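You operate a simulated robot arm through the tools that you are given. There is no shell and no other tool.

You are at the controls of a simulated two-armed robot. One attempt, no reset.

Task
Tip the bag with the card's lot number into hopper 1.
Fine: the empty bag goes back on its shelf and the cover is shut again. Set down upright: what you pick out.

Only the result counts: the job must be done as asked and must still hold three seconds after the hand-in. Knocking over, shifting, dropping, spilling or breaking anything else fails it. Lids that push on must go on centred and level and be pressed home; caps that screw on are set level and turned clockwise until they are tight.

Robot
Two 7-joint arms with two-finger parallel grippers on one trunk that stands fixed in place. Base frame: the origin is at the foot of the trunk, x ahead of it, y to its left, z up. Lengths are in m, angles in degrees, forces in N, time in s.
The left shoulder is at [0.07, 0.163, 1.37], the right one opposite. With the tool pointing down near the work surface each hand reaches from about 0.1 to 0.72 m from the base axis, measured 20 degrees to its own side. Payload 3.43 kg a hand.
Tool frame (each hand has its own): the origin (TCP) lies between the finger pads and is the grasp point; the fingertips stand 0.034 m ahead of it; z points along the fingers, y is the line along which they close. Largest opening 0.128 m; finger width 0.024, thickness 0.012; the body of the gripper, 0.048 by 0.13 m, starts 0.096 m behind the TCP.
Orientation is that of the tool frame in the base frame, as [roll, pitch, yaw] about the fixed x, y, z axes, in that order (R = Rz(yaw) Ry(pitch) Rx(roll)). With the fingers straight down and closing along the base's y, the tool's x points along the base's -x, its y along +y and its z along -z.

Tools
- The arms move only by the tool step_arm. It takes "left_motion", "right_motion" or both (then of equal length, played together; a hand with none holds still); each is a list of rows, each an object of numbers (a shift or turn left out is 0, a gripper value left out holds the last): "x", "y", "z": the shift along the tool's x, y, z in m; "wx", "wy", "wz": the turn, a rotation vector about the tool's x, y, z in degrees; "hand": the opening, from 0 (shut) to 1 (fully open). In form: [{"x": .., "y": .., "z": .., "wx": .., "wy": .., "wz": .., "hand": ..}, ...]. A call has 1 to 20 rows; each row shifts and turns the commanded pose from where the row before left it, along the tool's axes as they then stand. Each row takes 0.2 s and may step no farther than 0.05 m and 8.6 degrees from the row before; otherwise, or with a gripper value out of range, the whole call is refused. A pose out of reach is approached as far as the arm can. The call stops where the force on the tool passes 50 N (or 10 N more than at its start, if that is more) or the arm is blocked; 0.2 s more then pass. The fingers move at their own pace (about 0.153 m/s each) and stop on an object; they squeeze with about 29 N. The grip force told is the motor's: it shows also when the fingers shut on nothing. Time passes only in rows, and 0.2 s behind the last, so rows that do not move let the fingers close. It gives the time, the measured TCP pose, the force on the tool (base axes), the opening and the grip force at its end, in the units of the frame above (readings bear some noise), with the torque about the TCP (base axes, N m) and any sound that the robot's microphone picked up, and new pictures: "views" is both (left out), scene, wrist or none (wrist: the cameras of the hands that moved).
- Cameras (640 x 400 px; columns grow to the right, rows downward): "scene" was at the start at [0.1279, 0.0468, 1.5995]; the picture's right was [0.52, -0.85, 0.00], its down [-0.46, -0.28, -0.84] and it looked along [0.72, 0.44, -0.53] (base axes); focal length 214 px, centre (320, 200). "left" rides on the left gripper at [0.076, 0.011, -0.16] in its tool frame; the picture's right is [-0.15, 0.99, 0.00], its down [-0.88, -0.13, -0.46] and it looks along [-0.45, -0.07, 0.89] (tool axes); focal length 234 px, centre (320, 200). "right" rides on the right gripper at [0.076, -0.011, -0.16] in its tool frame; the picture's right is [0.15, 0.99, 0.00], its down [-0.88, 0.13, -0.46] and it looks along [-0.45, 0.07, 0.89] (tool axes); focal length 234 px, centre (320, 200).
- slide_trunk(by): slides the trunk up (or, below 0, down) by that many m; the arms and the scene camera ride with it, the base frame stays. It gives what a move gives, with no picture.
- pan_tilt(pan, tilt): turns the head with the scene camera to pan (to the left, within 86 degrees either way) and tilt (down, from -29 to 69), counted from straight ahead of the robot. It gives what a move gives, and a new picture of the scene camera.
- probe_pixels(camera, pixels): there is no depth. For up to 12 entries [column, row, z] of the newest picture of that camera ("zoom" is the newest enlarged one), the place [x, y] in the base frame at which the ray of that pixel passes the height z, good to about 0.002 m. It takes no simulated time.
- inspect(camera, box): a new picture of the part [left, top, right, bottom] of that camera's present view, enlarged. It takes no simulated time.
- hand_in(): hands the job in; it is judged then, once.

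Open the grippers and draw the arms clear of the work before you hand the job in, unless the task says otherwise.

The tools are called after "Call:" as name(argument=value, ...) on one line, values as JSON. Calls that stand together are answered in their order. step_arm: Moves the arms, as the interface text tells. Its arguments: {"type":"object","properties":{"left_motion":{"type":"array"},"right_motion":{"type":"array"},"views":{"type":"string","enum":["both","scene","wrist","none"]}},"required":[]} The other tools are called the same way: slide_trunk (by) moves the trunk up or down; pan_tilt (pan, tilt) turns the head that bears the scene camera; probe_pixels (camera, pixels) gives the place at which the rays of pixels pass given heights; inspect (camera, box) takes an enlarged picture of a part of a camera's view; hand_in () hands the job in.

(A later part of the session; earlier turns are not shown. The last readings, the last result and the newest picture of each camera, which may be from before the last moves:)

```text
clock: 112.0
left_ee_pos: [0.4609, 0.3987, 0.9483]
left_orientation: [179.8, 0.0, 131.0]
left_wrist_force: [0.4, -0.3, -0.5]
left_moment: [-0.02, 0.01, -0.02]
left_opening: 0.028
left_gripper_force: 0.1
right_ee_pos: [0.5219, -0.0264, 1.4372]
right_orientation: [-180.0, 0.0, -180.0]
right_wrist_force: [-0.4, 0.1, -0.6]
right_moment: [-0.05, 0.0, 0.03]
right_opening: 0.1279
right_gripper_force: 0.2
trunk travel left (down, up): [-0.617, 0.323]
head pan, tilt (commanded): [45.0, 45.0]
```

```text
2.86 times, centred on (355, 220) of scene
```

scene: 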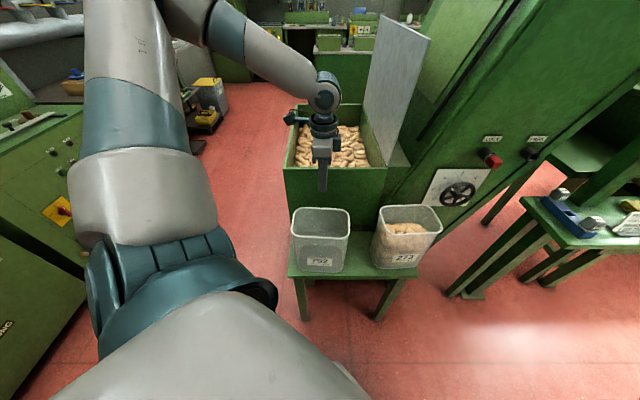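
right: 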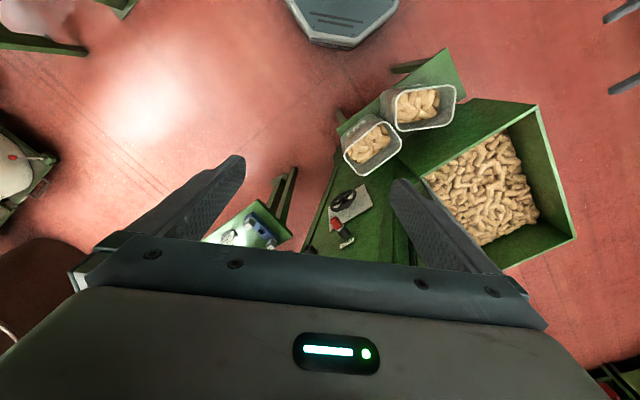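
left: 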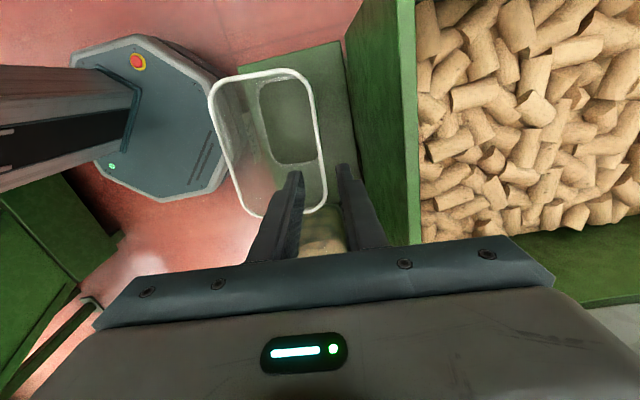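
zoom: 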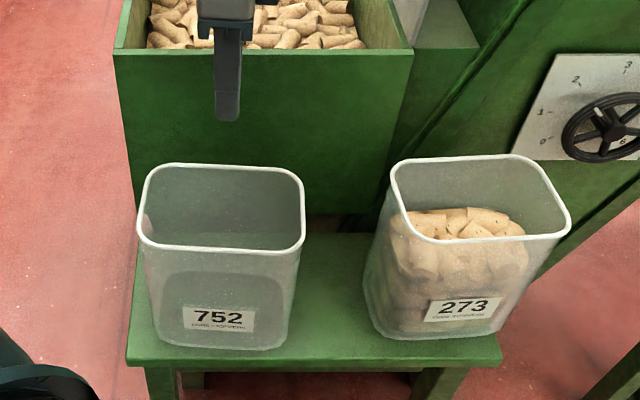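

752 is back upright on its shelf, empty. Next I restore tub 273; first I move the right hand aside and bring the left hand over 273 to measure it.

Call:
step_arm(left_motion=[{"z": -0.035}, {"z": -0.035}, {"z": -0.035}, {"wz": -7}, {"x": 0}, {"x": 0}], right_motion=[{"y": -0.04}, {"y": -0.04}, {"y": -0.04}, {"y": -0.04}, {"y": -0.04}, {"y": -0.03}], views="none")

Call:
step_arm(left_motion=[{"x": -0.0389, "y": -0.0167}, {"x": -0.0389, "y": -0.0167}, {"x": -0.0389, "y": -0.0167}, {"x": -0.0389, "y": -0.0167}, {"x": -0.0389, "y": -0.0167}, {"x": -0.0389, "y": -0.0167}, {"x": -0.0389, "y": -0.0167}, {"x": 0}], views="both")

Call:
inspect(camera="left", box=[200, 60, 480, 260])

```text
clock: 113.3
left_ee_pos: [0.4598, 0.3984, 1.0552]
left_orientation: [179.6, -0.1, 138.2]
left_wrist_force: [0.0, -0.3, -0.4]
left_moment: [0.01, -0.02, 0.0]
left_opening: 0.0283
left_gripper_force: 0.1
right_ee_pos: [0.5218, -0.2581, 1.4376]
right_orientation: [-180.0, 0.1, 180.0]
right_wrist_force: [0.1, -0.9, 0.6]
right_moment: [0.04, -0.04, -0.01]
right_opening: 0.1279
right_gripper_force: 0.0
trunk travel left (down, up): [-0.617, 0.323]
head pan, tilt (commanded): [45.0, 45.0]
```

```text
clock: 115.2
left_ee_pos: [0.5735, 0.148, 1.0536]
left_orientation: [179.8, 0.1, 138.1]
left_wrist_force: [-0.6, 0.0, -0.1]
left_moment: [-0.03, -0.02, -0.01]
left_opening: 0.0283
left_gripper_force: 0.0
left hand out of reach, approached as far as the arm can: row 7
right_ee_pos: [0.5205, -0.2568, 1.4373]
right_orientation: [-180.0, 0.1, -179.9]
right_wrist_force: [-0.7, 0.3, -0.1]
right_moment: [-0.02, -0.03, 0.0]
right_opening: 0.1276
right_gripper_force: 0.1
trunk travel left (down, up): [-0.617, 0.323]
head pan, tilt (commanded): [45.0, 45.0]
```

scene: 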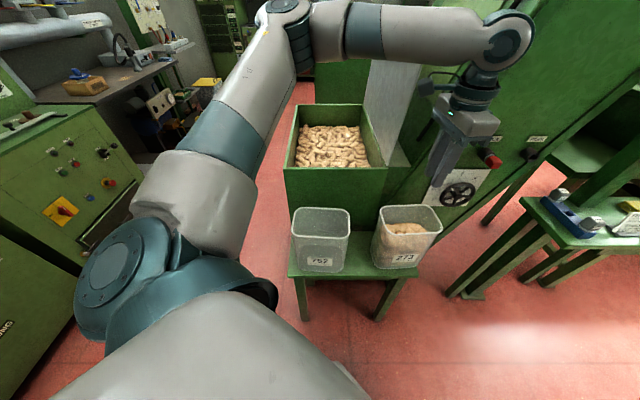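
left: 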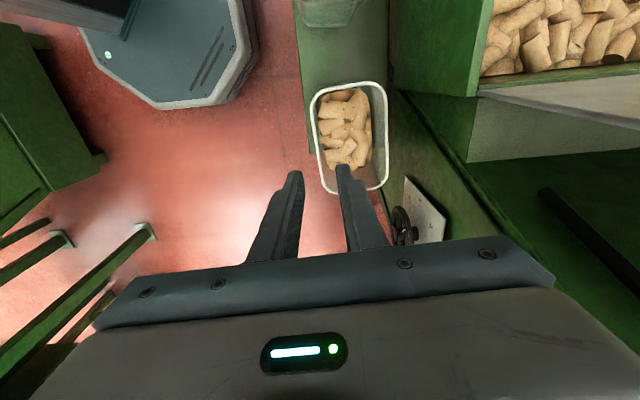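

```text
2.00 times, centred on (340, 160) of left
```

zoom: 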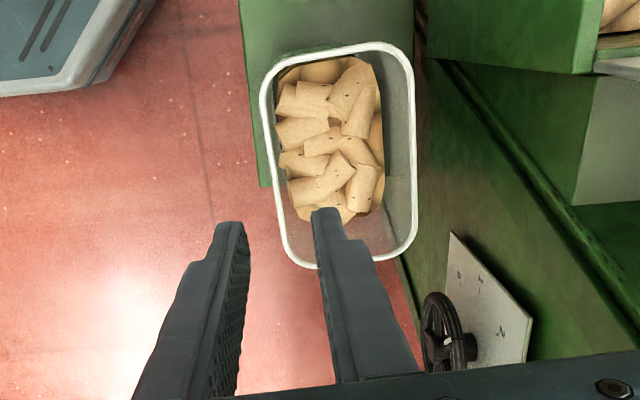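

The left arm is at its limit here, so the right hand will handle 273. First I probe 273's rim from this good top view.

Call:
probe_pixels(camera="zoom", pixels=[[262, 95, 0.82], [284, 225, 0.82], [412, 80, 0.82], [418, 205, 0.82], [295, 58, 0.82], [375, 44, 0.82], [320, 268, 0.82], [395, 255, 0.82]])

Call:
inspect(camera="scene", box=[350, 190, 460, 285])

Call:
probe_pixels(camera="zoom", pixels=[[140, 335, 0.602], [290, 345, 0.602], [105, 300, 0.602]])

```text
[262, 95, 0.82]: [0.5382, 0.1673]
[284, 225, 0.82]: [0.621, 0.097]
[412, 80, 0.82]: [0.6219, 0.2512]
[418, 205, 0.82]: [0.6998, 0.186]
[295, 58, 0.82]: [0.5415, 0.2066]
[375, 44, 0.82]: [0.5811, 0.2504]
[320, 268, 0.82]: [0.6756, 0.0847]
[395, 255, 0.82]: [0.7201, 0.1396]
```

```text
4.21 times, centred on (405, 238) of scene
```

zoom: 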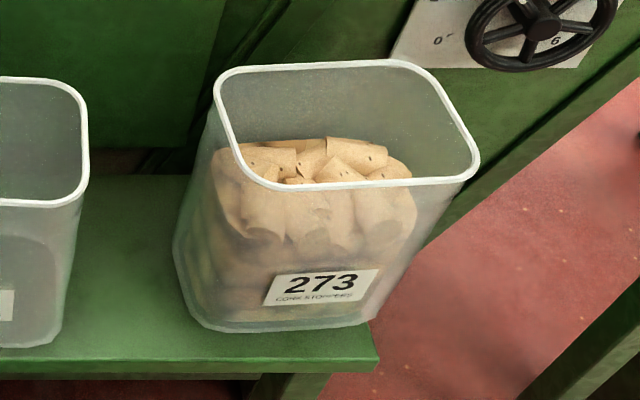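

```text
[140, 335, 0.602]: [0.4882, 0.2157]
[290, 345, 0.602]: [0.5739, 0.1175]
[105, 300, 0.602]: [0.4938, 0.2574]
```

273 sits at ≈(0.625, 0.173), heading −40.5°, so it needs ≈3.3–3.8 cm along −w. I withdraw the left hand and set the trunk to the height of an earlier picture (before the shift) for a direct comparison.

Call:
step_arm(left_motion=[{"x": 0.0389, "y": 0.0167}, {"x": 0.0389, "y": 0.0167}, {"x": 0.0389, "y": 0.0167}, {"x": 0.0389, "y": 0.0167, "z": -0.01}, {"x": 0.0389, "y": 0.0167, "z": -0.01}, {"x": 0.0389, "y": 0.0167, "z": -0.01}, {"x": 0.04, "z": -0.02}, {"x": 0.04, "z": -0.02}, {"x": 0.04, "z": -0.02}, {"x": 0.04, "z": -0.02}], views="none")

Call:
slide_trunk(by=-0.067)

Call:
pan_tilt(pan=45, tilt=45)

Call:
inspect(camera="scene", box=[200, 150, 440, 300])

```text
clock: 117.3
left_ee_pos: [0.3458, 0.4882, 1.1659]
left_orientation: [179.8, 0.1, 138.0]
left_wrist_force: [-0.1, -0.6, -0.7]
left_moment: [0.0, -0.02, -0.01]
left_opening: 0.0282
left_gripper_force: 0.0
right_ee_pos: [0.5202, -0.2561, 1.4381]
right_orientation: [180.0, 0.0, -179.9]
right_wrist_force: [0.9, 0.2, 0.2]
right_moment: [0.01, -0.02, 0.01]
right_opening: 0.128
right_gripper_force: 0.1
trunk travel left (down, up): [-0.617, 0.323]
head pan, tilt (commanded): [45.0, 45.0]
```

```text
clock: 118.4
left_ee_pos: [0.3492, 0.4869, 1.0991]
left_orientation: [179.8, 0.1, 138.0]
left_wrist_force: [-0.1, -0.1, -0.4]
left_moment: [0.02, 0.02, 0.02]
left_opening: 0.0284
left_gripper_force: 0.1
right_ee_pos: [0.5213, -0.257, 1.3692]
right_orientation: [-180.0, 0.0, 179.9]
right_wrist_force: [-0.1, 0.8, 0.3]
right_moment: [-0.01, -0.02, 0.0]
right_opening: 0.1282
right_gripper_force: 0.1
trunk travel left (down, up): [-0.55, 0.39]
head pan, tilt (commanded): [45.0, 45.0]
```

```text
clock: 119.0
left_ee_pos: [0.3478, 0.4871, 1.0994]
left_orientation: [179.8, -0.1, 138.0]
left_wrist_force: [0.1, -0.7, 0.4]
left_moment: [0.01, 0.03, -0.02]
left_opening: 0.0281
left_gripper_force: 0.1
right_ee_pos: [0.5233, -0.2573, 1.3691]
right_orientation: [180.0, 0.0, 179.9]
right_wrist_force: [1.0, 0.3, -1.4]
right_moment: [0.0, 0.01, 0.01]
right_opening: 0.1282
right_gripper_force: 0.1
trunk travel left (down, up): [-0.55, 0.39]
head pan, tilt (commanded): [45.0, 45.0]
```

scene: 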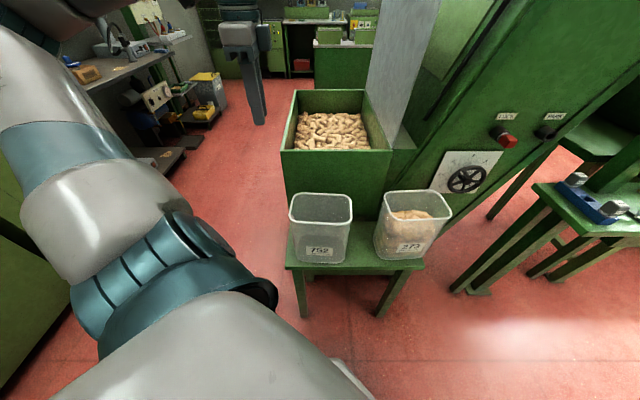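

```text
2.67 times, centred on (320, 225) of scene
```

zoom: 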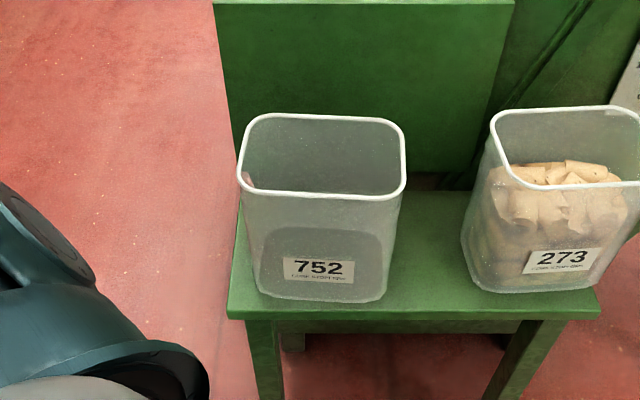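

Compared with the earlier picture, 273's label moved from (533,252) to (563,258) in this zoom: ≈3.6 cm along the bench. I bring the right hand (turned 40.5°) above 273's near wall.

Call:
step_arm(right_motion=[{"wz": 6.75, "hand": 0.26}, {"wz": 6.75}, {"wz": 6.75}, {"wz": 6.75}, {"wz": 6.75}, {"wz": 6.75}, {"x": 0.0233, "y": 0.0372, "z": 0.02}, {"x": 0.0233, "y": 0.0372, "z": 0.02}, {"x": 0.0233, "y": 0.0372, "z": 0.02}, {"x": 0.0233, "y": 0.0372, "z": 0.02}, {"x": 0.0233, "y": 0.0372, "z": 0.02}, {"x": 0.0233, "y": 0.0372, "z": 0.02}, {"x": 0.0233, "y": 0.0372, "z": 0.02}, {"x": 0.0233, "y": 0.0372, "z": 0.02}, {"x": 0.0233, "y": 0.0372, "z": 0.02}, {"x": 0}], views="both")

Call:
inspect(camera="right", box=[200, 60, 480, 260])

```text
clock: 122.4
left_ee_pos: [0.3473, 0.4863, 1.0997]
left_orientation: [179.8, -0.1, 138.0]
left_wrist_force: [-0.4, -0.5, -0.2]
left_moment: [0.04, -0.01, 0.0]
left_opening: 0.0281
left_gripper_force: 0.2
right_ee_pos: [0.5794, 0.1306, 1.1887]
right_orientation: [179.9, 0.0, 139.5]
right_wrist_force: [-0.5, -0.2, 0.0]
right_moment: [-0.02, 0.03, 0.0]
right_opening: 0.0336
right_gripper_force: 0.0
trunk travel left (down, up): [-0.55, 0.39]
head pan, tilt (commanded): [45.0, 45.0]
```

scene: 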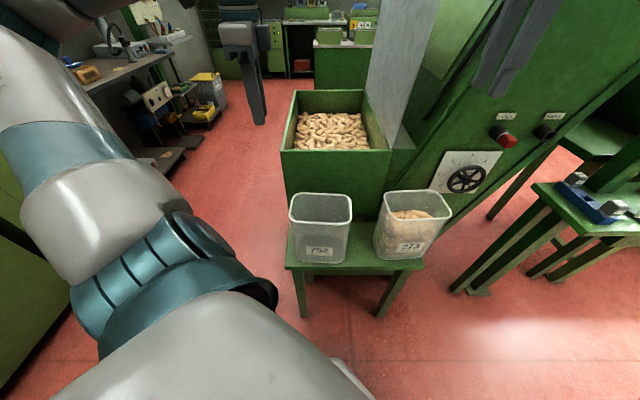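
right: 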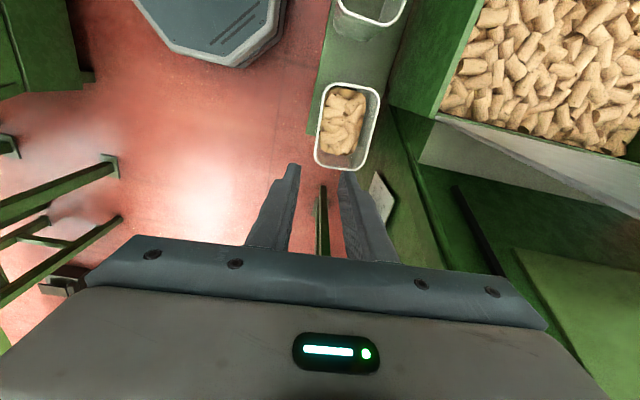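

```text
2.00 times, centred on (340, 160) of right
```

zoom: 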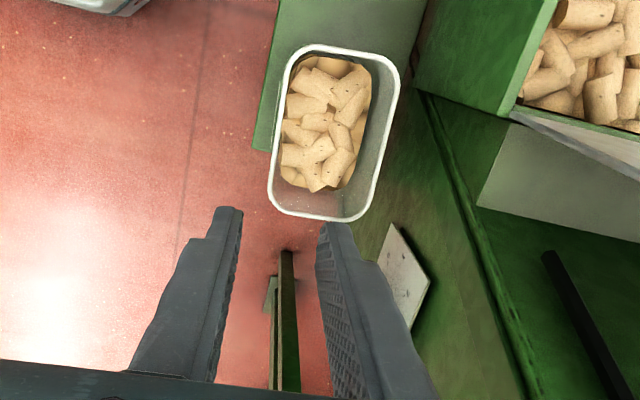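

Call:
probe_pixels(camera="zoom", pixels=[[287, 80, 0.82], [271, 180, 0.82], [398, 95, 0.82], [374, 195, 0.82], [315, 45, 0.82], [385, 62, 0.82], [285, 211, 0.82], [350, 221, 0.82]])

```text
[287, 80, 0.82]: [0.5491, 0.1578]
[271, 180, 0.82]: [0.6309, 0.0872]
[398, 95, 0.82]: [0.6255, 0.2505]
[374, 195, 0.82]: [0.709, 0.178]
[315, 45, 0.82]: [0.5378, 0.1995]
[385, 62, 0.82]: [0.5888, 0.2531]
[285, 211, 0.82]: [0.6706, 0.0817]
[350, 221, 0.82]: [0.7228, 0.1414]
```

273's near wall is at (0.5895, 0.1275). I correct by 4 mm/10 mm and descend to just above the rim.

Call:
step_arm(right_motion=[{"x": -0.01, "y": 0.004, "z": 0.03}, {"z": 0.045}, {"z": 0.045}, {"z": 0.045}, {"z": 0.045}, {"z": 0.045}, {"z": 0.045}, {"z": 0.01}, {"x": 0}], views="both")

Call:
inspect(camera="right", box=[200, 60, 480, 260])

Call:
inspect(camera="scene", box=[340, 130, 480, 280])

```text
clock: 124.4
left_ee_pos: [0.3487, 0.4871, 1.099]
left_orientation: [179.9, 0.1, 138.0]
left_wrist_force: [-0.8, -0.2, -0.5]
left_moment: [-0.01, 0.0, 0.01]
left_opening: 0.0284
left_gripper_force: 0.0
right_ee_pos: [0.5929, 0.1309, 0.8805]
right_orientation: [180.0, 0.0, 139.5]
right_wrist_force: [0.7, -0.2, 0.5]
right_moment: [0.02, -0.01, 0.0]
right_opening: 0.0334
right_gripper_force: 0.0
trunk travel left (down, up): [-0.55, 0.39]
head pan, tilt (commanded): [45.0, 45.0]
```

scene: 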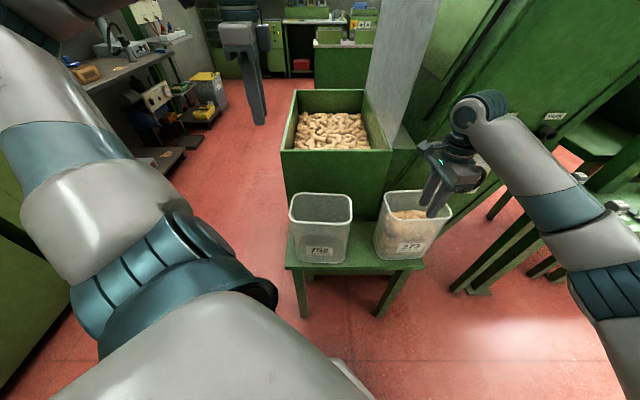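
right: 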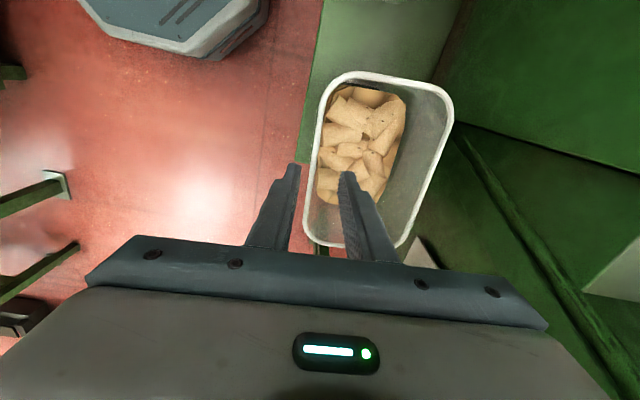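

```text
2.00 times, centred on (340, 160) of right
```

zoom: 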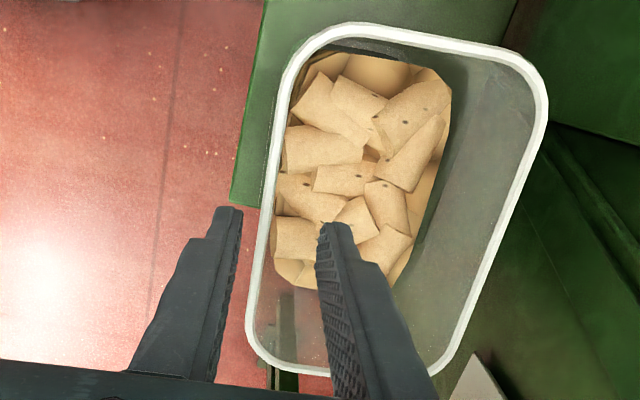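

```text
2.67 times, centred on (410, 205) of scene
```

zoom: 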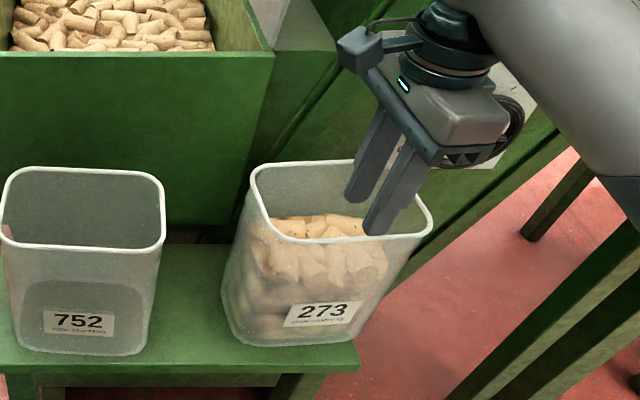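

The wall is a few mm toward the outer finger; I shift 6 mm and go down to TCP z≈0.818, keeping the inner tip above the corks.

Call:
step_arm(right_motion=[{"y": -0.006}, {"z": 0.02}, {"z": 0.02}, {"z": 0.02}, {"x": 0}], views="wrist")

Call:
inspect(camera="right", box=[200, 60, 480, 260])

Call:
inspect(camera="scene", box=[340, 130, 480, 280])

```text
clock: 125.6
left_ee_pos: [0.3485, 0.4877, 1.0993]
left_orientation: [179.8, -0.1, 138.0]
left_wrist_force: [0.4, -0.4, -1.0]
left_moment: [0.0, 0.0, 0.0]
left_opening: 0.0282
left_gripper_force: 0.0
right_ee_pos: [0.5865, 0.1263, 0.8185]
right_orientation: [180.0, 0.0, 139.4]
right_wrist_force: [-0.6, 0.5, -0.1]
right_moment: [0.0, 0.03, 0.0]
right_opening: 0.0331
right_gripper_force: 0.0
trunk travel left (down, up): [-0.55, 0.39]
head pan, tilt (commanded): [45.0, 45.0]
```

right: 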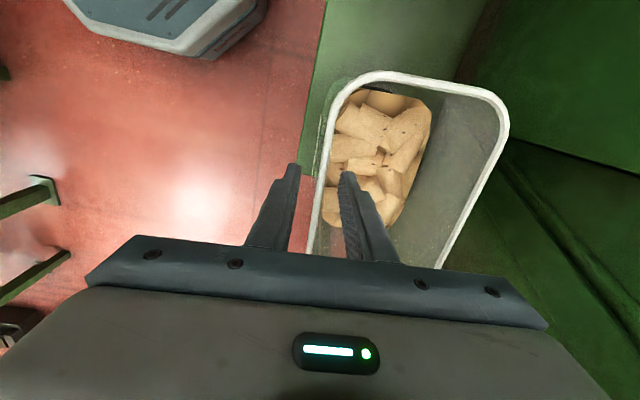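

```text
2.00 times, centred on (340, 160) of right
```

zoom: 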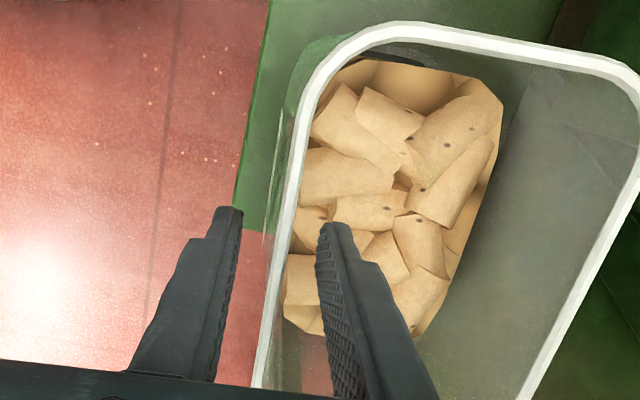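

```text
2.67 times, centred on (410, 205) of scene
```

zoom: 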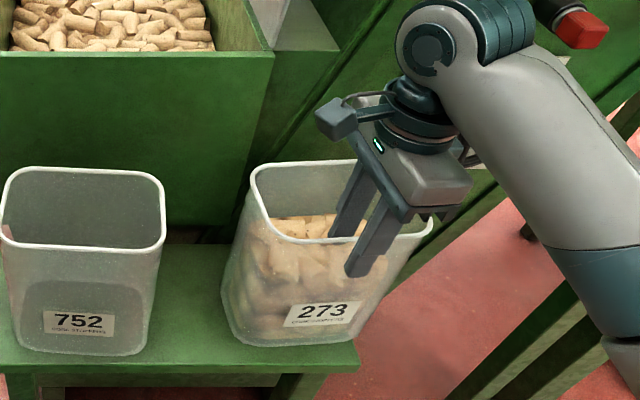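

Wall is between the right fingers with no contact. I close the grip and check.

Call:
step_arm(right_motion=[{"hand": 0}, {"hand": 0}, {"hand": 0}], views="wrist")

Call:
inspect(camera="scene", box=[200, 150, 440, 300])

```text
clock: 126.4
left_ee_pos: [0.3488, 0.4879, 1.0987]
left_orientation: [179.8, -0.1, 138.1]
left_wrist_force: [-0.5, 0.2, 0.1]
left_moment: [0.01, 0.01, -0.01]
left_opening: 0.0284
left_gripper_force: 0.0
right_ee_pos: [0.587, 0.1275, 0.8193]
right_orientation: [180.0, 0.0, 139.4]
right_wrist_force: [0.1, 0.0, -0.3]
right_moment: [0.04, 0.05, -0.12]
right_opening: 0.0046
right_gripper_force: 29.3
trunk travel left (down, up): [-0.55, 0.39]
head pan, tilt (commanded): [45.0, 45.0]
```

right: 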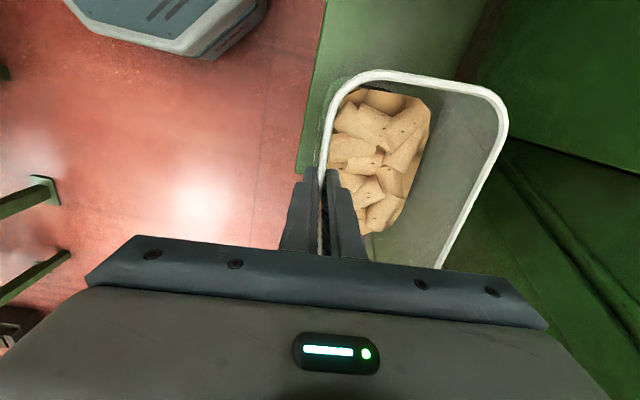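

```text
2.67 times, centred on (320, 225) of scene
```

zoom: 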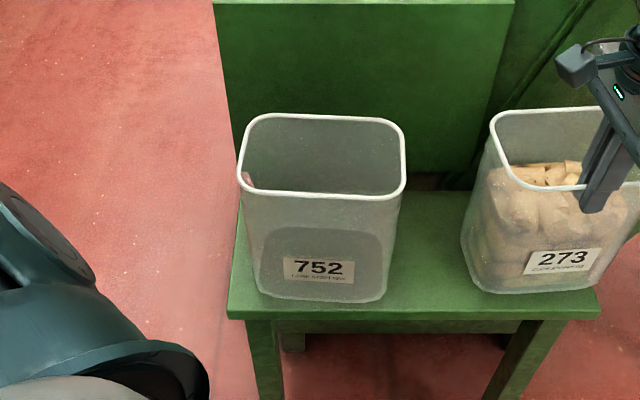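

Gripped. I lift 6 mm, carry it 3.6 cm back along the bench, and set it down, then compare with the reference.

Call:
step_arm(right_motion=[{"z": -0.003}, {"z": -0.003}, {"x": 0.009, "y": 0.0015}, {"x": 0.009, "y": 0.0015}, {"x": 0.009, "y": 0.0015}, {"x": 0.009, "y": 0.0015}, {"x": 0}], views="wrist")

Call:
inspect(camera="scene", box=[200, 150, 440, 300])

```text
clock: 128.0
left_ee_pos: [0.3484, 0.4871, 1.0998]
left_orientation: [179.8, 0.1, 138.0]
left_wrist_force: [-0.3, -0.3, 0.0]
left_moment: [0.0, 0.0, 0.0]
left_opening: 0.0279
left_gripper_force: 0.0
right_ee_pos: [0.5628, 0.1546, 0.8254]
right_orientation: [180.0, 0.0, 139.4]
right_wrist_force: [0.7, 1.2, -4.6]
right_moment: [-0.22, 0.15, 0.03]
right_opening: 0.0046
right_gripper_force: 28.8
trunk travel left (down, up): [-0.55, 0.39]
head pan, tilt (commanded): [45.0, 45.0]
```

right: 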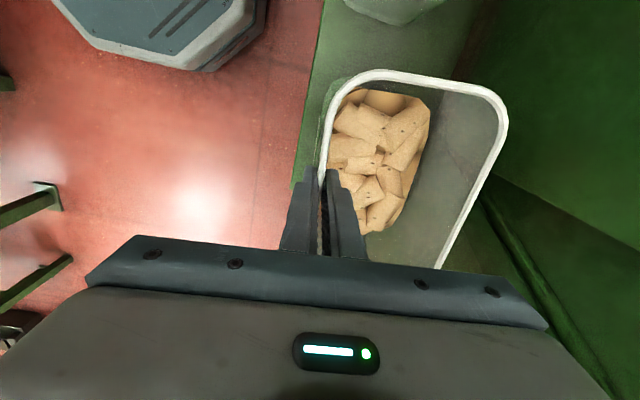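

```text
2.67 times, centred on (320, 225) of scene
```

zoom: 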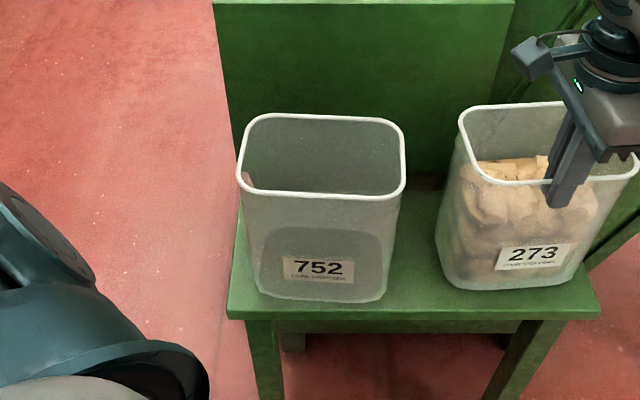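

The label is now at (533,256), very near the reference (533,252). I lower the last 6 mm gently, and check contact.

Call:
step_arm(right_motion=[{"z": 0.003}, {"z": 0.002}, {"x": 0}, {"z": 0.0015}, {"x": 0}], views="none")

Call:
inspect(camera="scene", box=[200, 150, 440, 300])

```text
clock: 129.2
left_ee_pos: [0.3485, 0.4862, 1.0995]
left_orientation: [179.8, 0.0, 137.9]
left_wrist_force: [-0.2, 0.8, 0.6]
left_moment: [0.02, 0.04, -0.03]
left_opening: 0.0283
left_gripper_force: 0.0
right_ee_pos: [0.564, 0.1537, 0.8195]
right_orientation: [179.9, 0.1, 139.5]
right_wrist_force: [0.8, -1.6, 3.2]
right_moment: [-0.02, 0.26, -0.01]
right_opening: 0.0046
right_gripper_force: 28.8
trunk travel left (down, up): [-0.55, 0.39]
head pan, tilt (commanded): [45.0, 45.0]
```

```text
2.67 times, centred on (320, 225) of scene
```

zoom: 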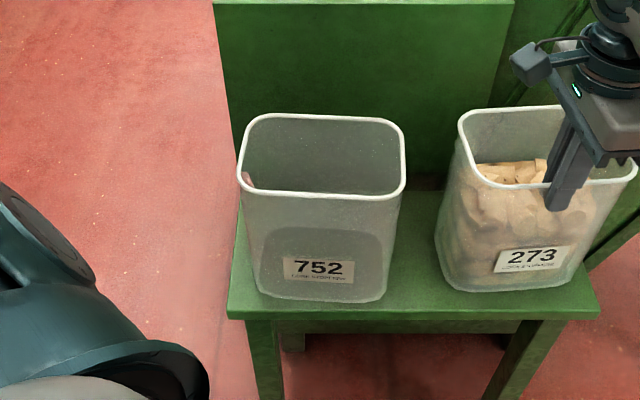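

Contact is gentle (3 N). By the picture it is ~0.5 cm nearer than before, so I nudge it 4 mm away, then release and lift out.

Call:
step_arm(right_motion=[{"z": -0.002}, {"y": 0.004}, {"z": 0.001}, {"x": 0}, {"hand": 0.24}, {"x": 0}, {"x": 0}], views="wrist")

Call:
step_arm(right_motion=[{"z": -0.02}, {"z": -0.03}, {"z": -0.04}, {"z": -0.04}, {"z": -0.04}, {"z": -0.04}, {"x": 0}], views="both")

Call:
inspect(camera="scene", box=[200, 150, 440, 300])

```text
clock: 130.8
left_ee_pos: [0.3482, 0.4875, 1.0992]
left_orientation: [179.8, 0.0, 138.1]
left_wrist_force: [0.1, -0.4, 0.0]
left_moment: [0.0, -0.03, 0.01]
left_opening: 0.0284
left_gripper_force: 0.0
right_ee_pos: [0.5665, 0.1576, 0.8189]
right_orientation: [179.9, 0.0, 139.4]
right_wrist_force: [-0.5, -0.1, 0.0]
right_moment: [-0.03, 0.0, -0.02]
right_opening: 0.0307
right_gripper_force: 0.1
trunk travel left (down, up): [-0.55, 0.39]
head pan, tilt (commanded): [45.0, 45.0]
```

right: 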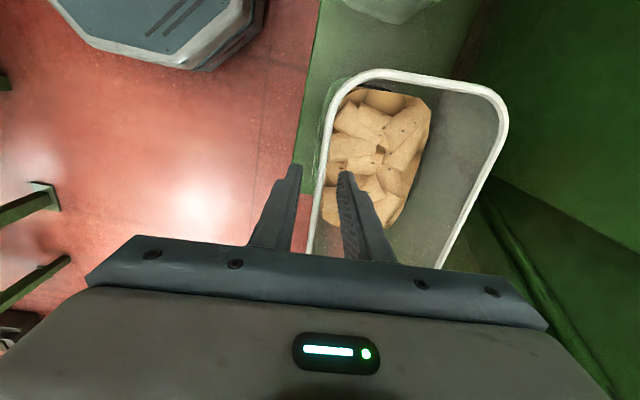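

```text
clock: 132.4
left_ee_pos: [0.3495, 0.487, 1.0991]
left_orientation: [179.8, 0.0, 138.0]
left_wrist_force: [0.4, 0.1, -0.3]
left_moment: [-0.02, -0.01, 0.0]
left_opening: 0.0282
left_gripper_force: 0.0
right_ee_pos: [0.5646, 0.1567, 1.029]
right_orientation: [180.0, 0.0, 139.5]
right_wrist_force: [-0.2, -0.7, -0.6]
right_moment: [0.04, -0.02, -0.01]
right_opening: 0.0305
right_gripper_force: 0.1
trunk travel left (down, up): [-0.55, 0.39]
head pan, tilt (commanded): [45.0, 45.0]
```

scene: 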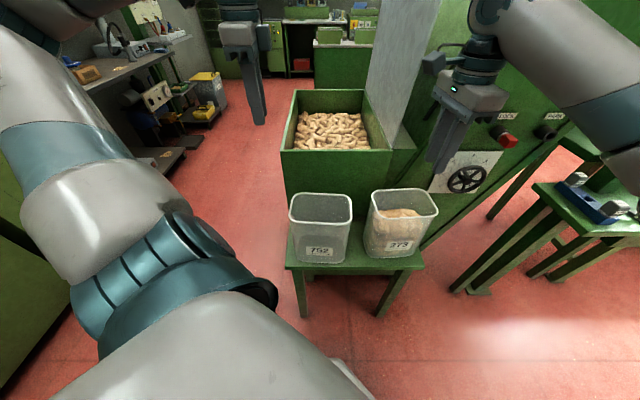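
right: 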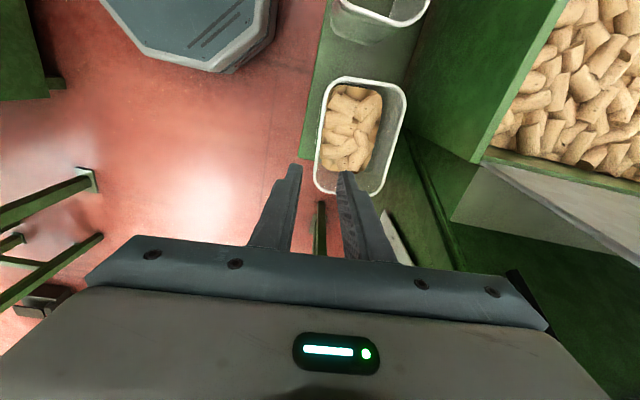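

```text
2.67 times, centred on (320, 225) of scene
```

zoom: 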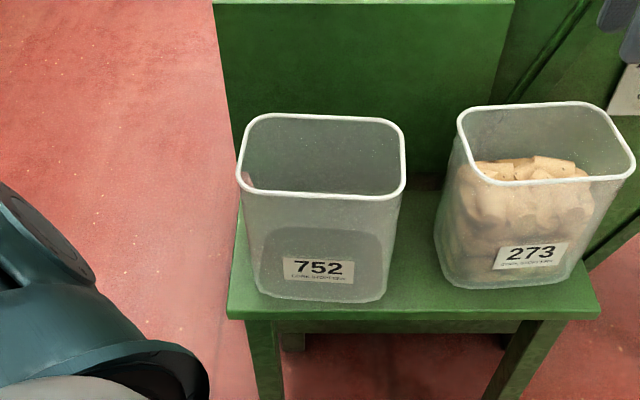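

273 is back at its reference place (label (398,246) vs (399,245) before). I park the right hand away and start turning the left hand to point along the hinge line for closing the cover.

Call:
step_arm(right_motion=[{"z": -0.04}, {"z": -0.04}, {"z": -0.04}, {"z": -0.03}, {"x": -0.0233, "y": -0.0372}, {"x": -0.0233, "y": -0.0372}, {"x": -0.0233, "y": -0.0372}, {"x": -0.0233, "y": -0.0372}, {"x": -0.0233, "y": -0.0372}, {"x": -0.0233, "y": -0.0372}, {"x": -0.0233, "y": -0.0372}, {"x": -0.0233, "y": -0.0372}, {"x": -0.0233, "y": -0.0372}], left_motion=[{"wz": -7.25}, {"wz": -7.25}, {"wz": -7.25}, {"wz": -7.25}, {"wz": -7.25}, {"wz": -7.25}, {"wz": -7.25}, {"wz": -7.25}, {"wz": -7.25}, {"wz": -7.25}, {"wz": -7.25}, {"wz": -7.25}, {"x": 0}], views="none")

Call:
step_arm(left_motion=[{"wy": -7.5}, {"wy": -7.5}, {"wy": -7.5}, {"wy": -7.5}, {"wy": -7.5}, {"wy": -7.5}, {"wy": -7.5}, {"wy": -7.5}, {"wy": -7.5}, {"wy": -7.5}, {"wy": -7.5}, {"wy": -7.5}, {"x": 0}], views="both")

```text
clock: 135.2
left_ee_pos: [0.347, 0.485, 1.1006]
left_orientation: [180.0, 0.4, -134.8]
left_wrist_force: [0.0, -0.2, -0.3]
left_moment: [-0.02, -0.04, -0.02]
left_opening: 0.0282
left_gripper_force: 0.1
right_ee_pos: [0.509, -0.2345, 1.1785]
right_orientation: [179.8, -0.1, 139.5]
right_wrist_force: [0.5, -0.5, -0.1]
right_moment: [0.0, 0.0, -0.01]
right_opening: 0.0305
right_gripper_force: 0.0
trunk travel left (down, up): [-0.55, 0.39]
head pan, tilt (commanded): [45.0, 45.0]
```

```text
clock: 138.0
left_ee_pos: [0.4597, 0.5712, 1.2136]
left_orientation: [-10.9, 89.7, 34.2]
left_wrist_force: [-0.8, -1.0, -0.1]
left_moment: [-0.01, 0.03, -0.02]
left_opening: 0.0283
left_gripper_force: 0.1
left hand out of reach, approached as far as the arm can: row 6, 7, 8, 9, 10, 11, 12
right_ee_pos: [0.51, -0.2323, 1.1795]
right_orientation: [179.8, 0.1, 139.4]
right_wrist_force: [-0.6, -0.7, -0.2]
right_moment: [0.01, 0.02, -0.02]
right_opening: 0.0307
right_gripper_force: 0.1
trunk travel left (down, up): [-0.55, 0.39]
head pan, tilt (commanded): [45.0, 45.0]
```

scene: 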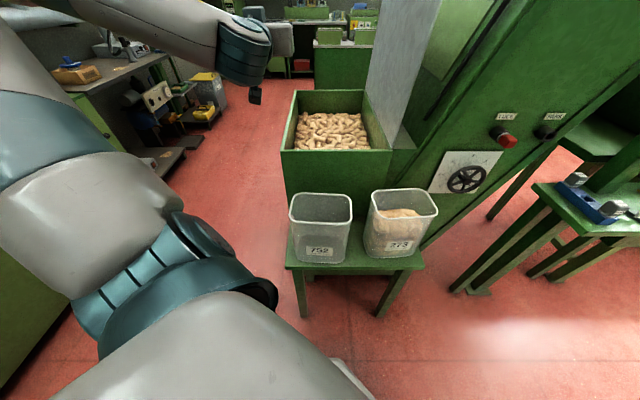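
left: 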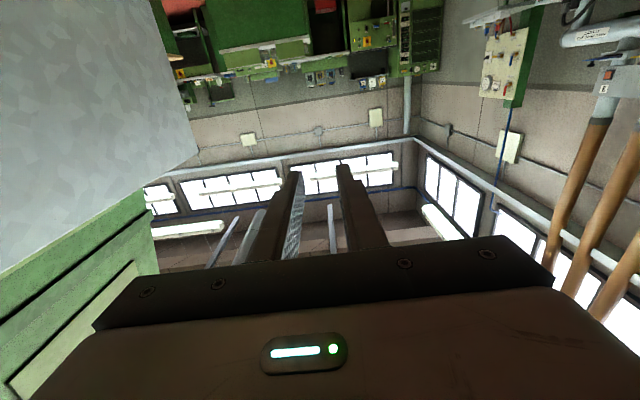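

The left hand now points along the hinge line (it drifted to t≈0.73 for reach). I'll pinch the open plate's near edge with the tool along the hinge and swing it down. I raise the trunk fully for a good posture and bring the hand in front of the plate's edge.

Call:
slide_trunk(by=0.39)

Call:
step_arm(left_motion=[{"z": -0.037, "x": 0.03}, {"z": -0.037, "x": 0.03}, {"z": -0.037, "x": 0.03}, {"z": -0.037, "x": 0.03}, {"y": -0.043, "x": 0.02}, {"y": -0.043, "x": 0.02}, {"y": -0.043, "x": 0.02}, {"y": -0.043, "x": 0.02}, {"y": -0.043, "x": 0.02}, {"y": -0.043, "x": 0.02}, {"y": -0.043, "x": 0.02}, {"y": -0.045, "x": 0.02}, {"x": 0}], views="both")

```text
clock: 141.8
left_ee_pos: [0.4599, 0.5717, 1.6028]
left_orientation: [-7.4, 89.8, 37.6]
left_wrist_force: [-1.0, 0.4, 0.6]
left_moment: [-0.04, 0.0, 0.01]
left_opening: 0.0281
left_gripper_force: 0.0
right_ee_pos: [0.5096, -0.2311, 1.5692]
right_orientation: [179.9, 0.0, 139.5]
right_wrist_force: [0.0, 0.2, 0.1]
right_moment: [0.0, 0.01, 0.04]
right_opening: 0.0309
right_gripper_force: 0.0
trunk travel left (down, up): [-0.94, 0.0]
head pan, tilt (commanded): [45.0, 45.0]
```

```text
clock: 144.6
left_ee_pos: [0.7111, 0.3552, 1.4206]
left_orientation: [-9.9, 89.7, 35.0]
left_wrist_force: [-0.7, -0.6, 0.8]
left_moment: [0.03, -0.01, -0.03]
left_opening: 0.028
left_gripper_force: 0.1
left hand out of reach, approached as far as the arm can: row 1, 2, 3, 4, 11, 12
right_ee_pos: [0.5096, -0.231, 1.5685]
right_orientation: [-180.0, 0.1, 139.6]
right_wrist_force: [0.4, 0.3, -0.3]
right_moment: [-0.01, 0.02, 0.01]
right_opening: 0.0309
right_gripper_force: 0.1
trunk travel left (down, up): [-0.94, 0.0]
head pan, tilt (commanded): [45.0, 45.0]
```

scene: 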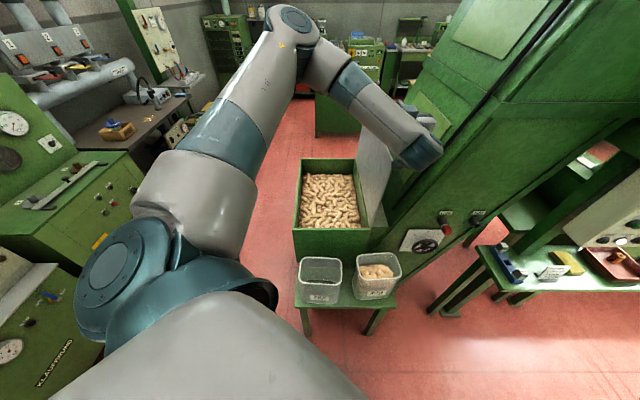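
left: 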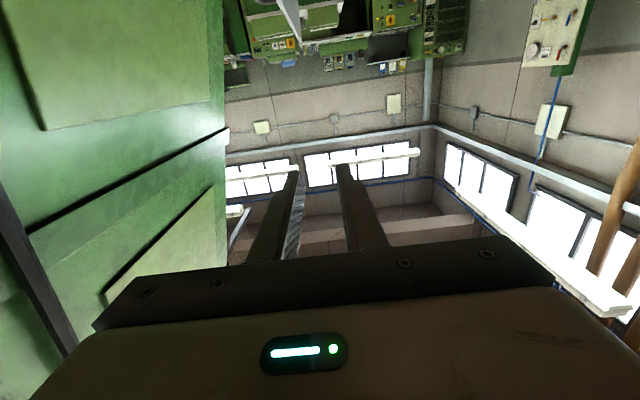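

The hand can't retreat further while level (too close to the body), but it is now above the plate at s≈0.25. I tilt it to 40° from vertical and will straddle the plate's top edge from above instead.

Call:
step_arm(left_motion=[{"wy": 7.15, "hand": 0.5}, {"wy": 7.15}, {"wy": 7.15}, {"wy": 7.15}, {"wy": 7.15}, {"wy": 7.15}, {"wy": 7.15}, {"x": 0}], views="both")

Call:
inspect(camera="scene", box=[290, 80, 460, 260])

```text
clock: 146.4
left_ee_pos: [0.7122, 0.3545, 1.4211]
left_orientation: [-179.9, 40.1, -134.8]
left_wrist_force: [-0.3, -0.5, -0.2]
left_moment: [-0.02, -0.01, 0.01]
left_opening: 0.0639
left_gripper_force: 0.0
right_ee_pos: [0.5096, -0.232, 1.5703]
right_orientation: [179.9, 0.1, 139.4]
right_wrist_force: [-0.3, 0.9, -0.2]
right_moment: [0.01, -0.04, 0.01]
right_opening: 0.0307
right_gripper_force: 0.0
trunk travel left (down, up): [-0.94, 0.0]
head pan, tilt (commanded): [45.0, 45.0]
```

scene: 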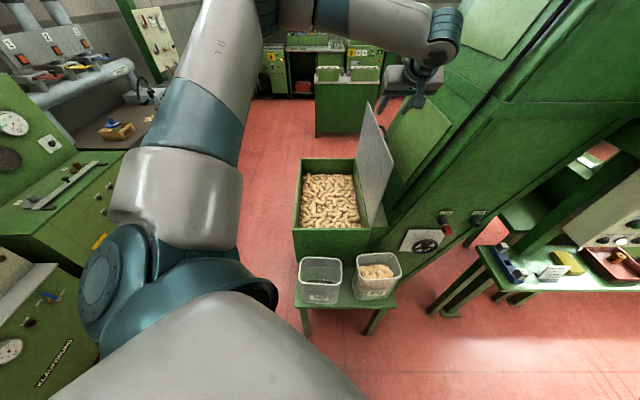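
left: 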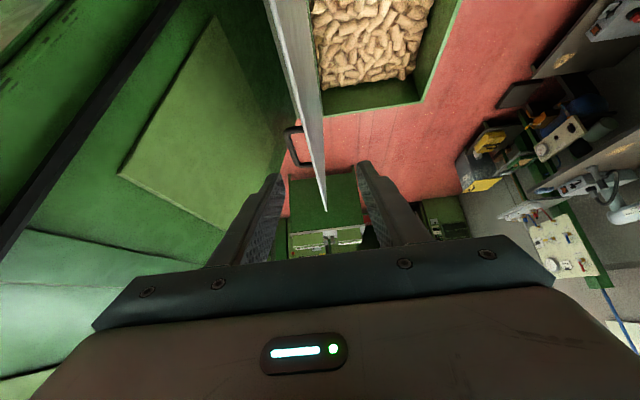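

```text
2.22 times, centred on (375, 170) of scene
```

zoom: 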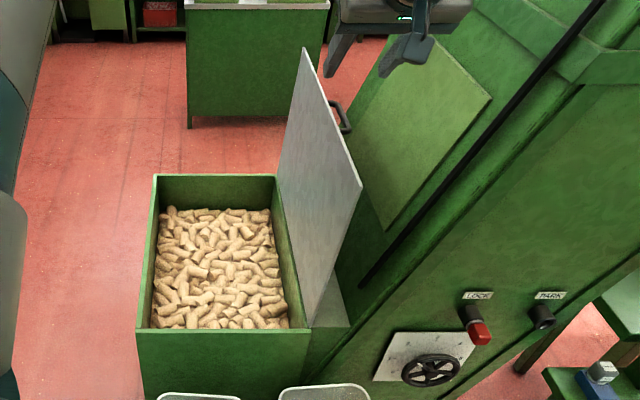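

The left view shows the plate edge-on exactly between the open fingers, handle at (297,148) on the tower side. I shift 2 cm toward the tower and lower the fingers over the plate's top edge.

Call:
step_arm(left_motion=[{"x": 0.0215, "z": 0.0358, "y": -0.006}, {"x": 0.0215, "z": 0.0358, "y": -0.006}, {"x": 0.0215, "z": 0.0358, "y": -0.006}, {"x": 0}], views="both")

Call:
inspect(camera="scene", box=[310, 80, 450, 240])

```text
clock: 147.4
left_ee_pos: [0.739, 0.3553, 1.2984]
left_orientation: [-179.9, 40.2, -135.0]
left_wrist_force: [0.2, -0.2, 0.9]
left_moment: [-0.01, 0.01, 0.04]
left_opening: 0.0639
left_gripper_force: 0.0
right_ee_pos: [0.5104, -0.2321, 1.5695]
right_orientation: [180.0, 0.0, 139.5]
right_wrist_force: [-0.5, -0.3, 0.3]
right_moment: [-0.02, 0.0, -0.02]
right_opening: 0.0308
right_gripper_force: 0.0
trunk travel left (down, up): [-0.94, 0.0]
head pan, tilt (commanded): [45.0, 45.0]
```

scene: 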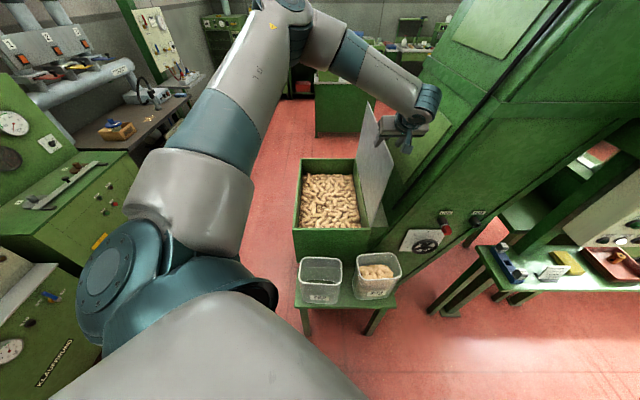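
left: 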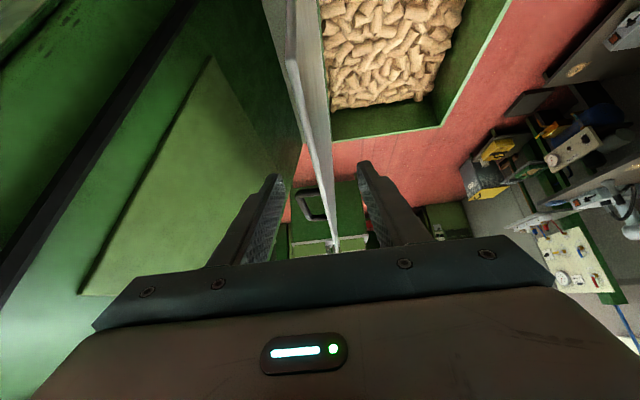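

```text
2.50 times, centred on (380, 160) of scene
```

zoom: 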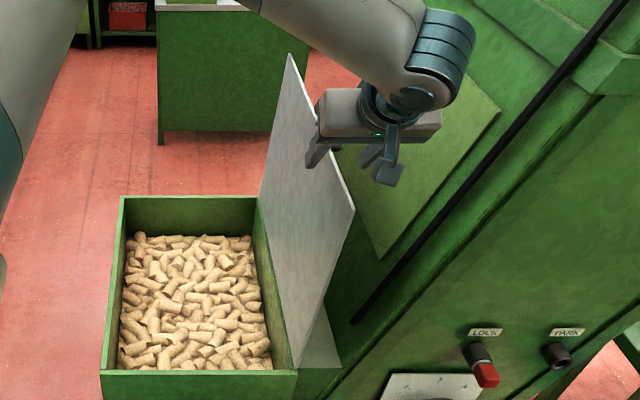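

The fingers straddle the plate's top edge. I lower 4 cm more so they overlap it well.

Call:
step_arm(left_motion=[{"x": 0.0129, "z": 0.0153}, {"x": 0.0129, "z": 0.0153}, {"x": 0}], views="wrist")

Call:
inspect(camera="left", box=[200, 100, 440, 270])

Call:
inspect(camera="scene", box=[310, 80, 450, 240])

```text
clock: 148.2
left_ee_pos: [0.7379, 0.3538, 1.2584]
left_orientation: [-179.9, 40.2, -134.8]
left_wrist_force: [-0.8, 1.1, -1.0]
left_moment: [-0.01, -0.03, 0.0]
left_opening: 0.0641
left_gripper_force: 0.1
right_ee_pos: [0.5095, -0.2326, 1.5691]
right_orientation: [179.9, -0.1, 139.5]
right_wrist_force: [0.1, 1.1, 0.7]
right_moment: [0.03, -0.01, -0.02]
right_opening: 0.0307
right_gripper_force: 0.1
trunk travel left (down, up): [-0.94, 0.0]
head pan, tilt (commanded): [45.0, 45.0]
```

left: 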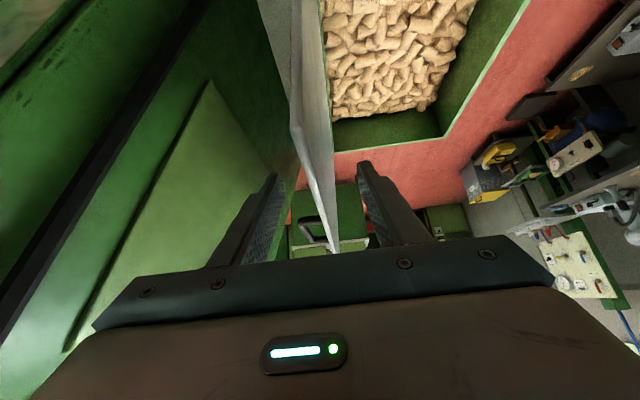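

```text
2.35 times, centred on (320, 185) of left
```

zoom: 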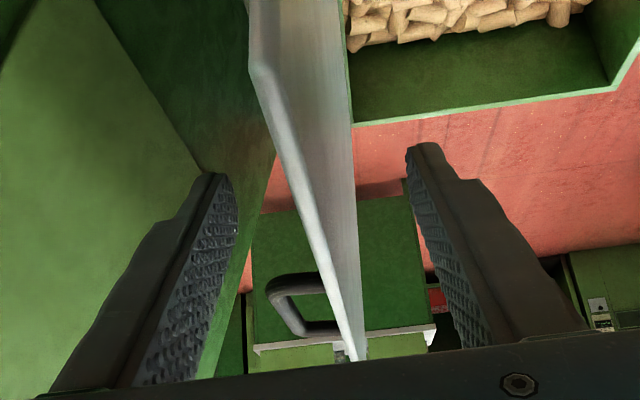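

```text
2.50 times, centred on (380, 160) of scene
```

zoom: 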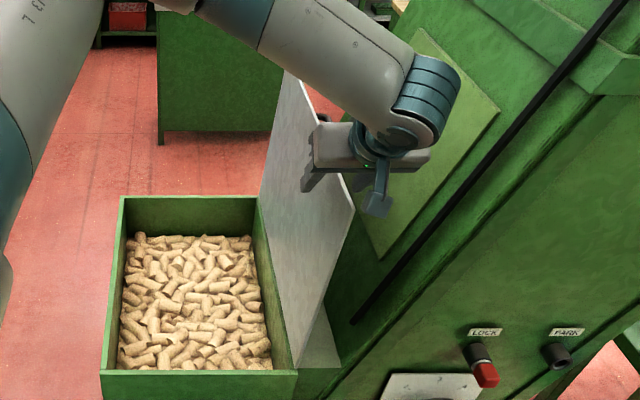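

The plate is nicely between the fingers. I narrow the jaw and draw the plate back from 94° to about 76°.

Call:
step_arm(left_motion=[{"hand": 0.28}, {"x": 0}, {"y": 0.022}, {"y": 0.022}, {"y": 0.022}, {"y": 0.022}, {"y": 0.018}, {"x": 0}], views="both")

Call:
inspect(camera="left", box=[200, 100, 440, 270])

Call:
inspect(camera="scene", box=[310, 80, 450, 240])

```text
clock: 150.0
left_ee_pos: [0.6629, 0.4317, 1.2566]
left_orientation: [179.9, 40.1, -134.9]
left_wrist_force: [0.3, 0.5, 1.9]
left_moment: [-0.03, 0.02, -0.01]
left_opening: 0.0357
left_gripper_force: 0.1
right_ee_pos: [0.5108, -0.2333, 1.5676]
right_orientation: [180.0, -0.1, 139.5]
right_wrist_force: [-0.5, -1.1, 0.0]
right_moment: [0.01, 0.03, 0.02]
right_opening: 0.0309
right_gripper_force: 0.1
trunk travel left (down, up): [-0.94, 0.0]
head pan, tilt (commanded): [45.0, 45.0]
```

scene: 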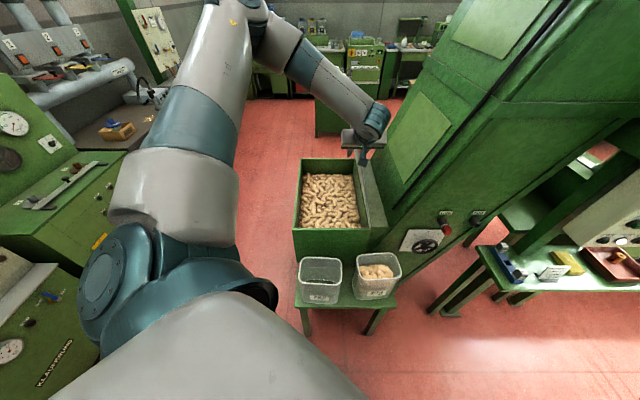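
left: 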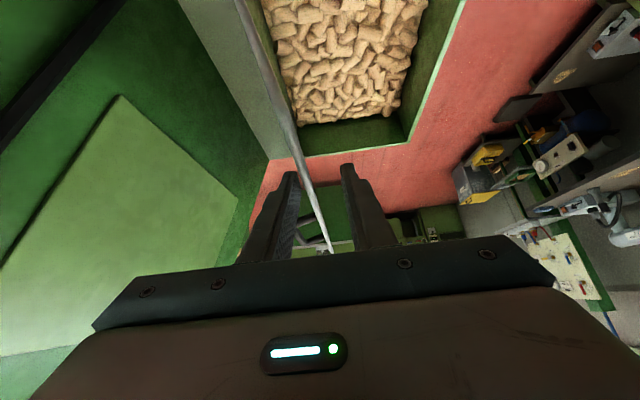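

```text
2.35 times, centred on (320, 185) of left
```

zoom: 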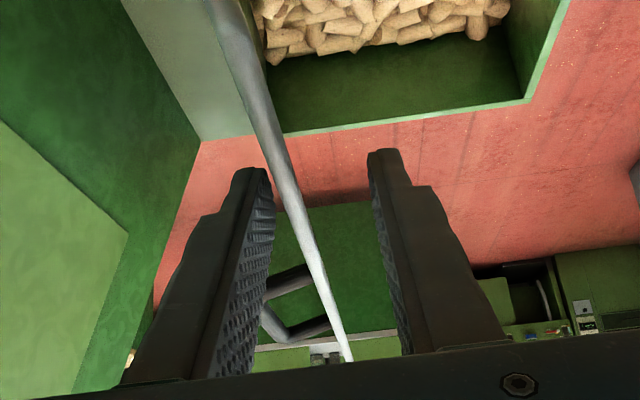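

```text
2.50 times, centred on (380, 160) of scene
```

zoom: 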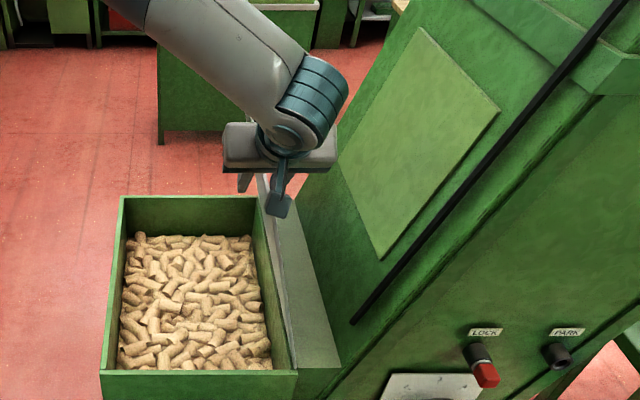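

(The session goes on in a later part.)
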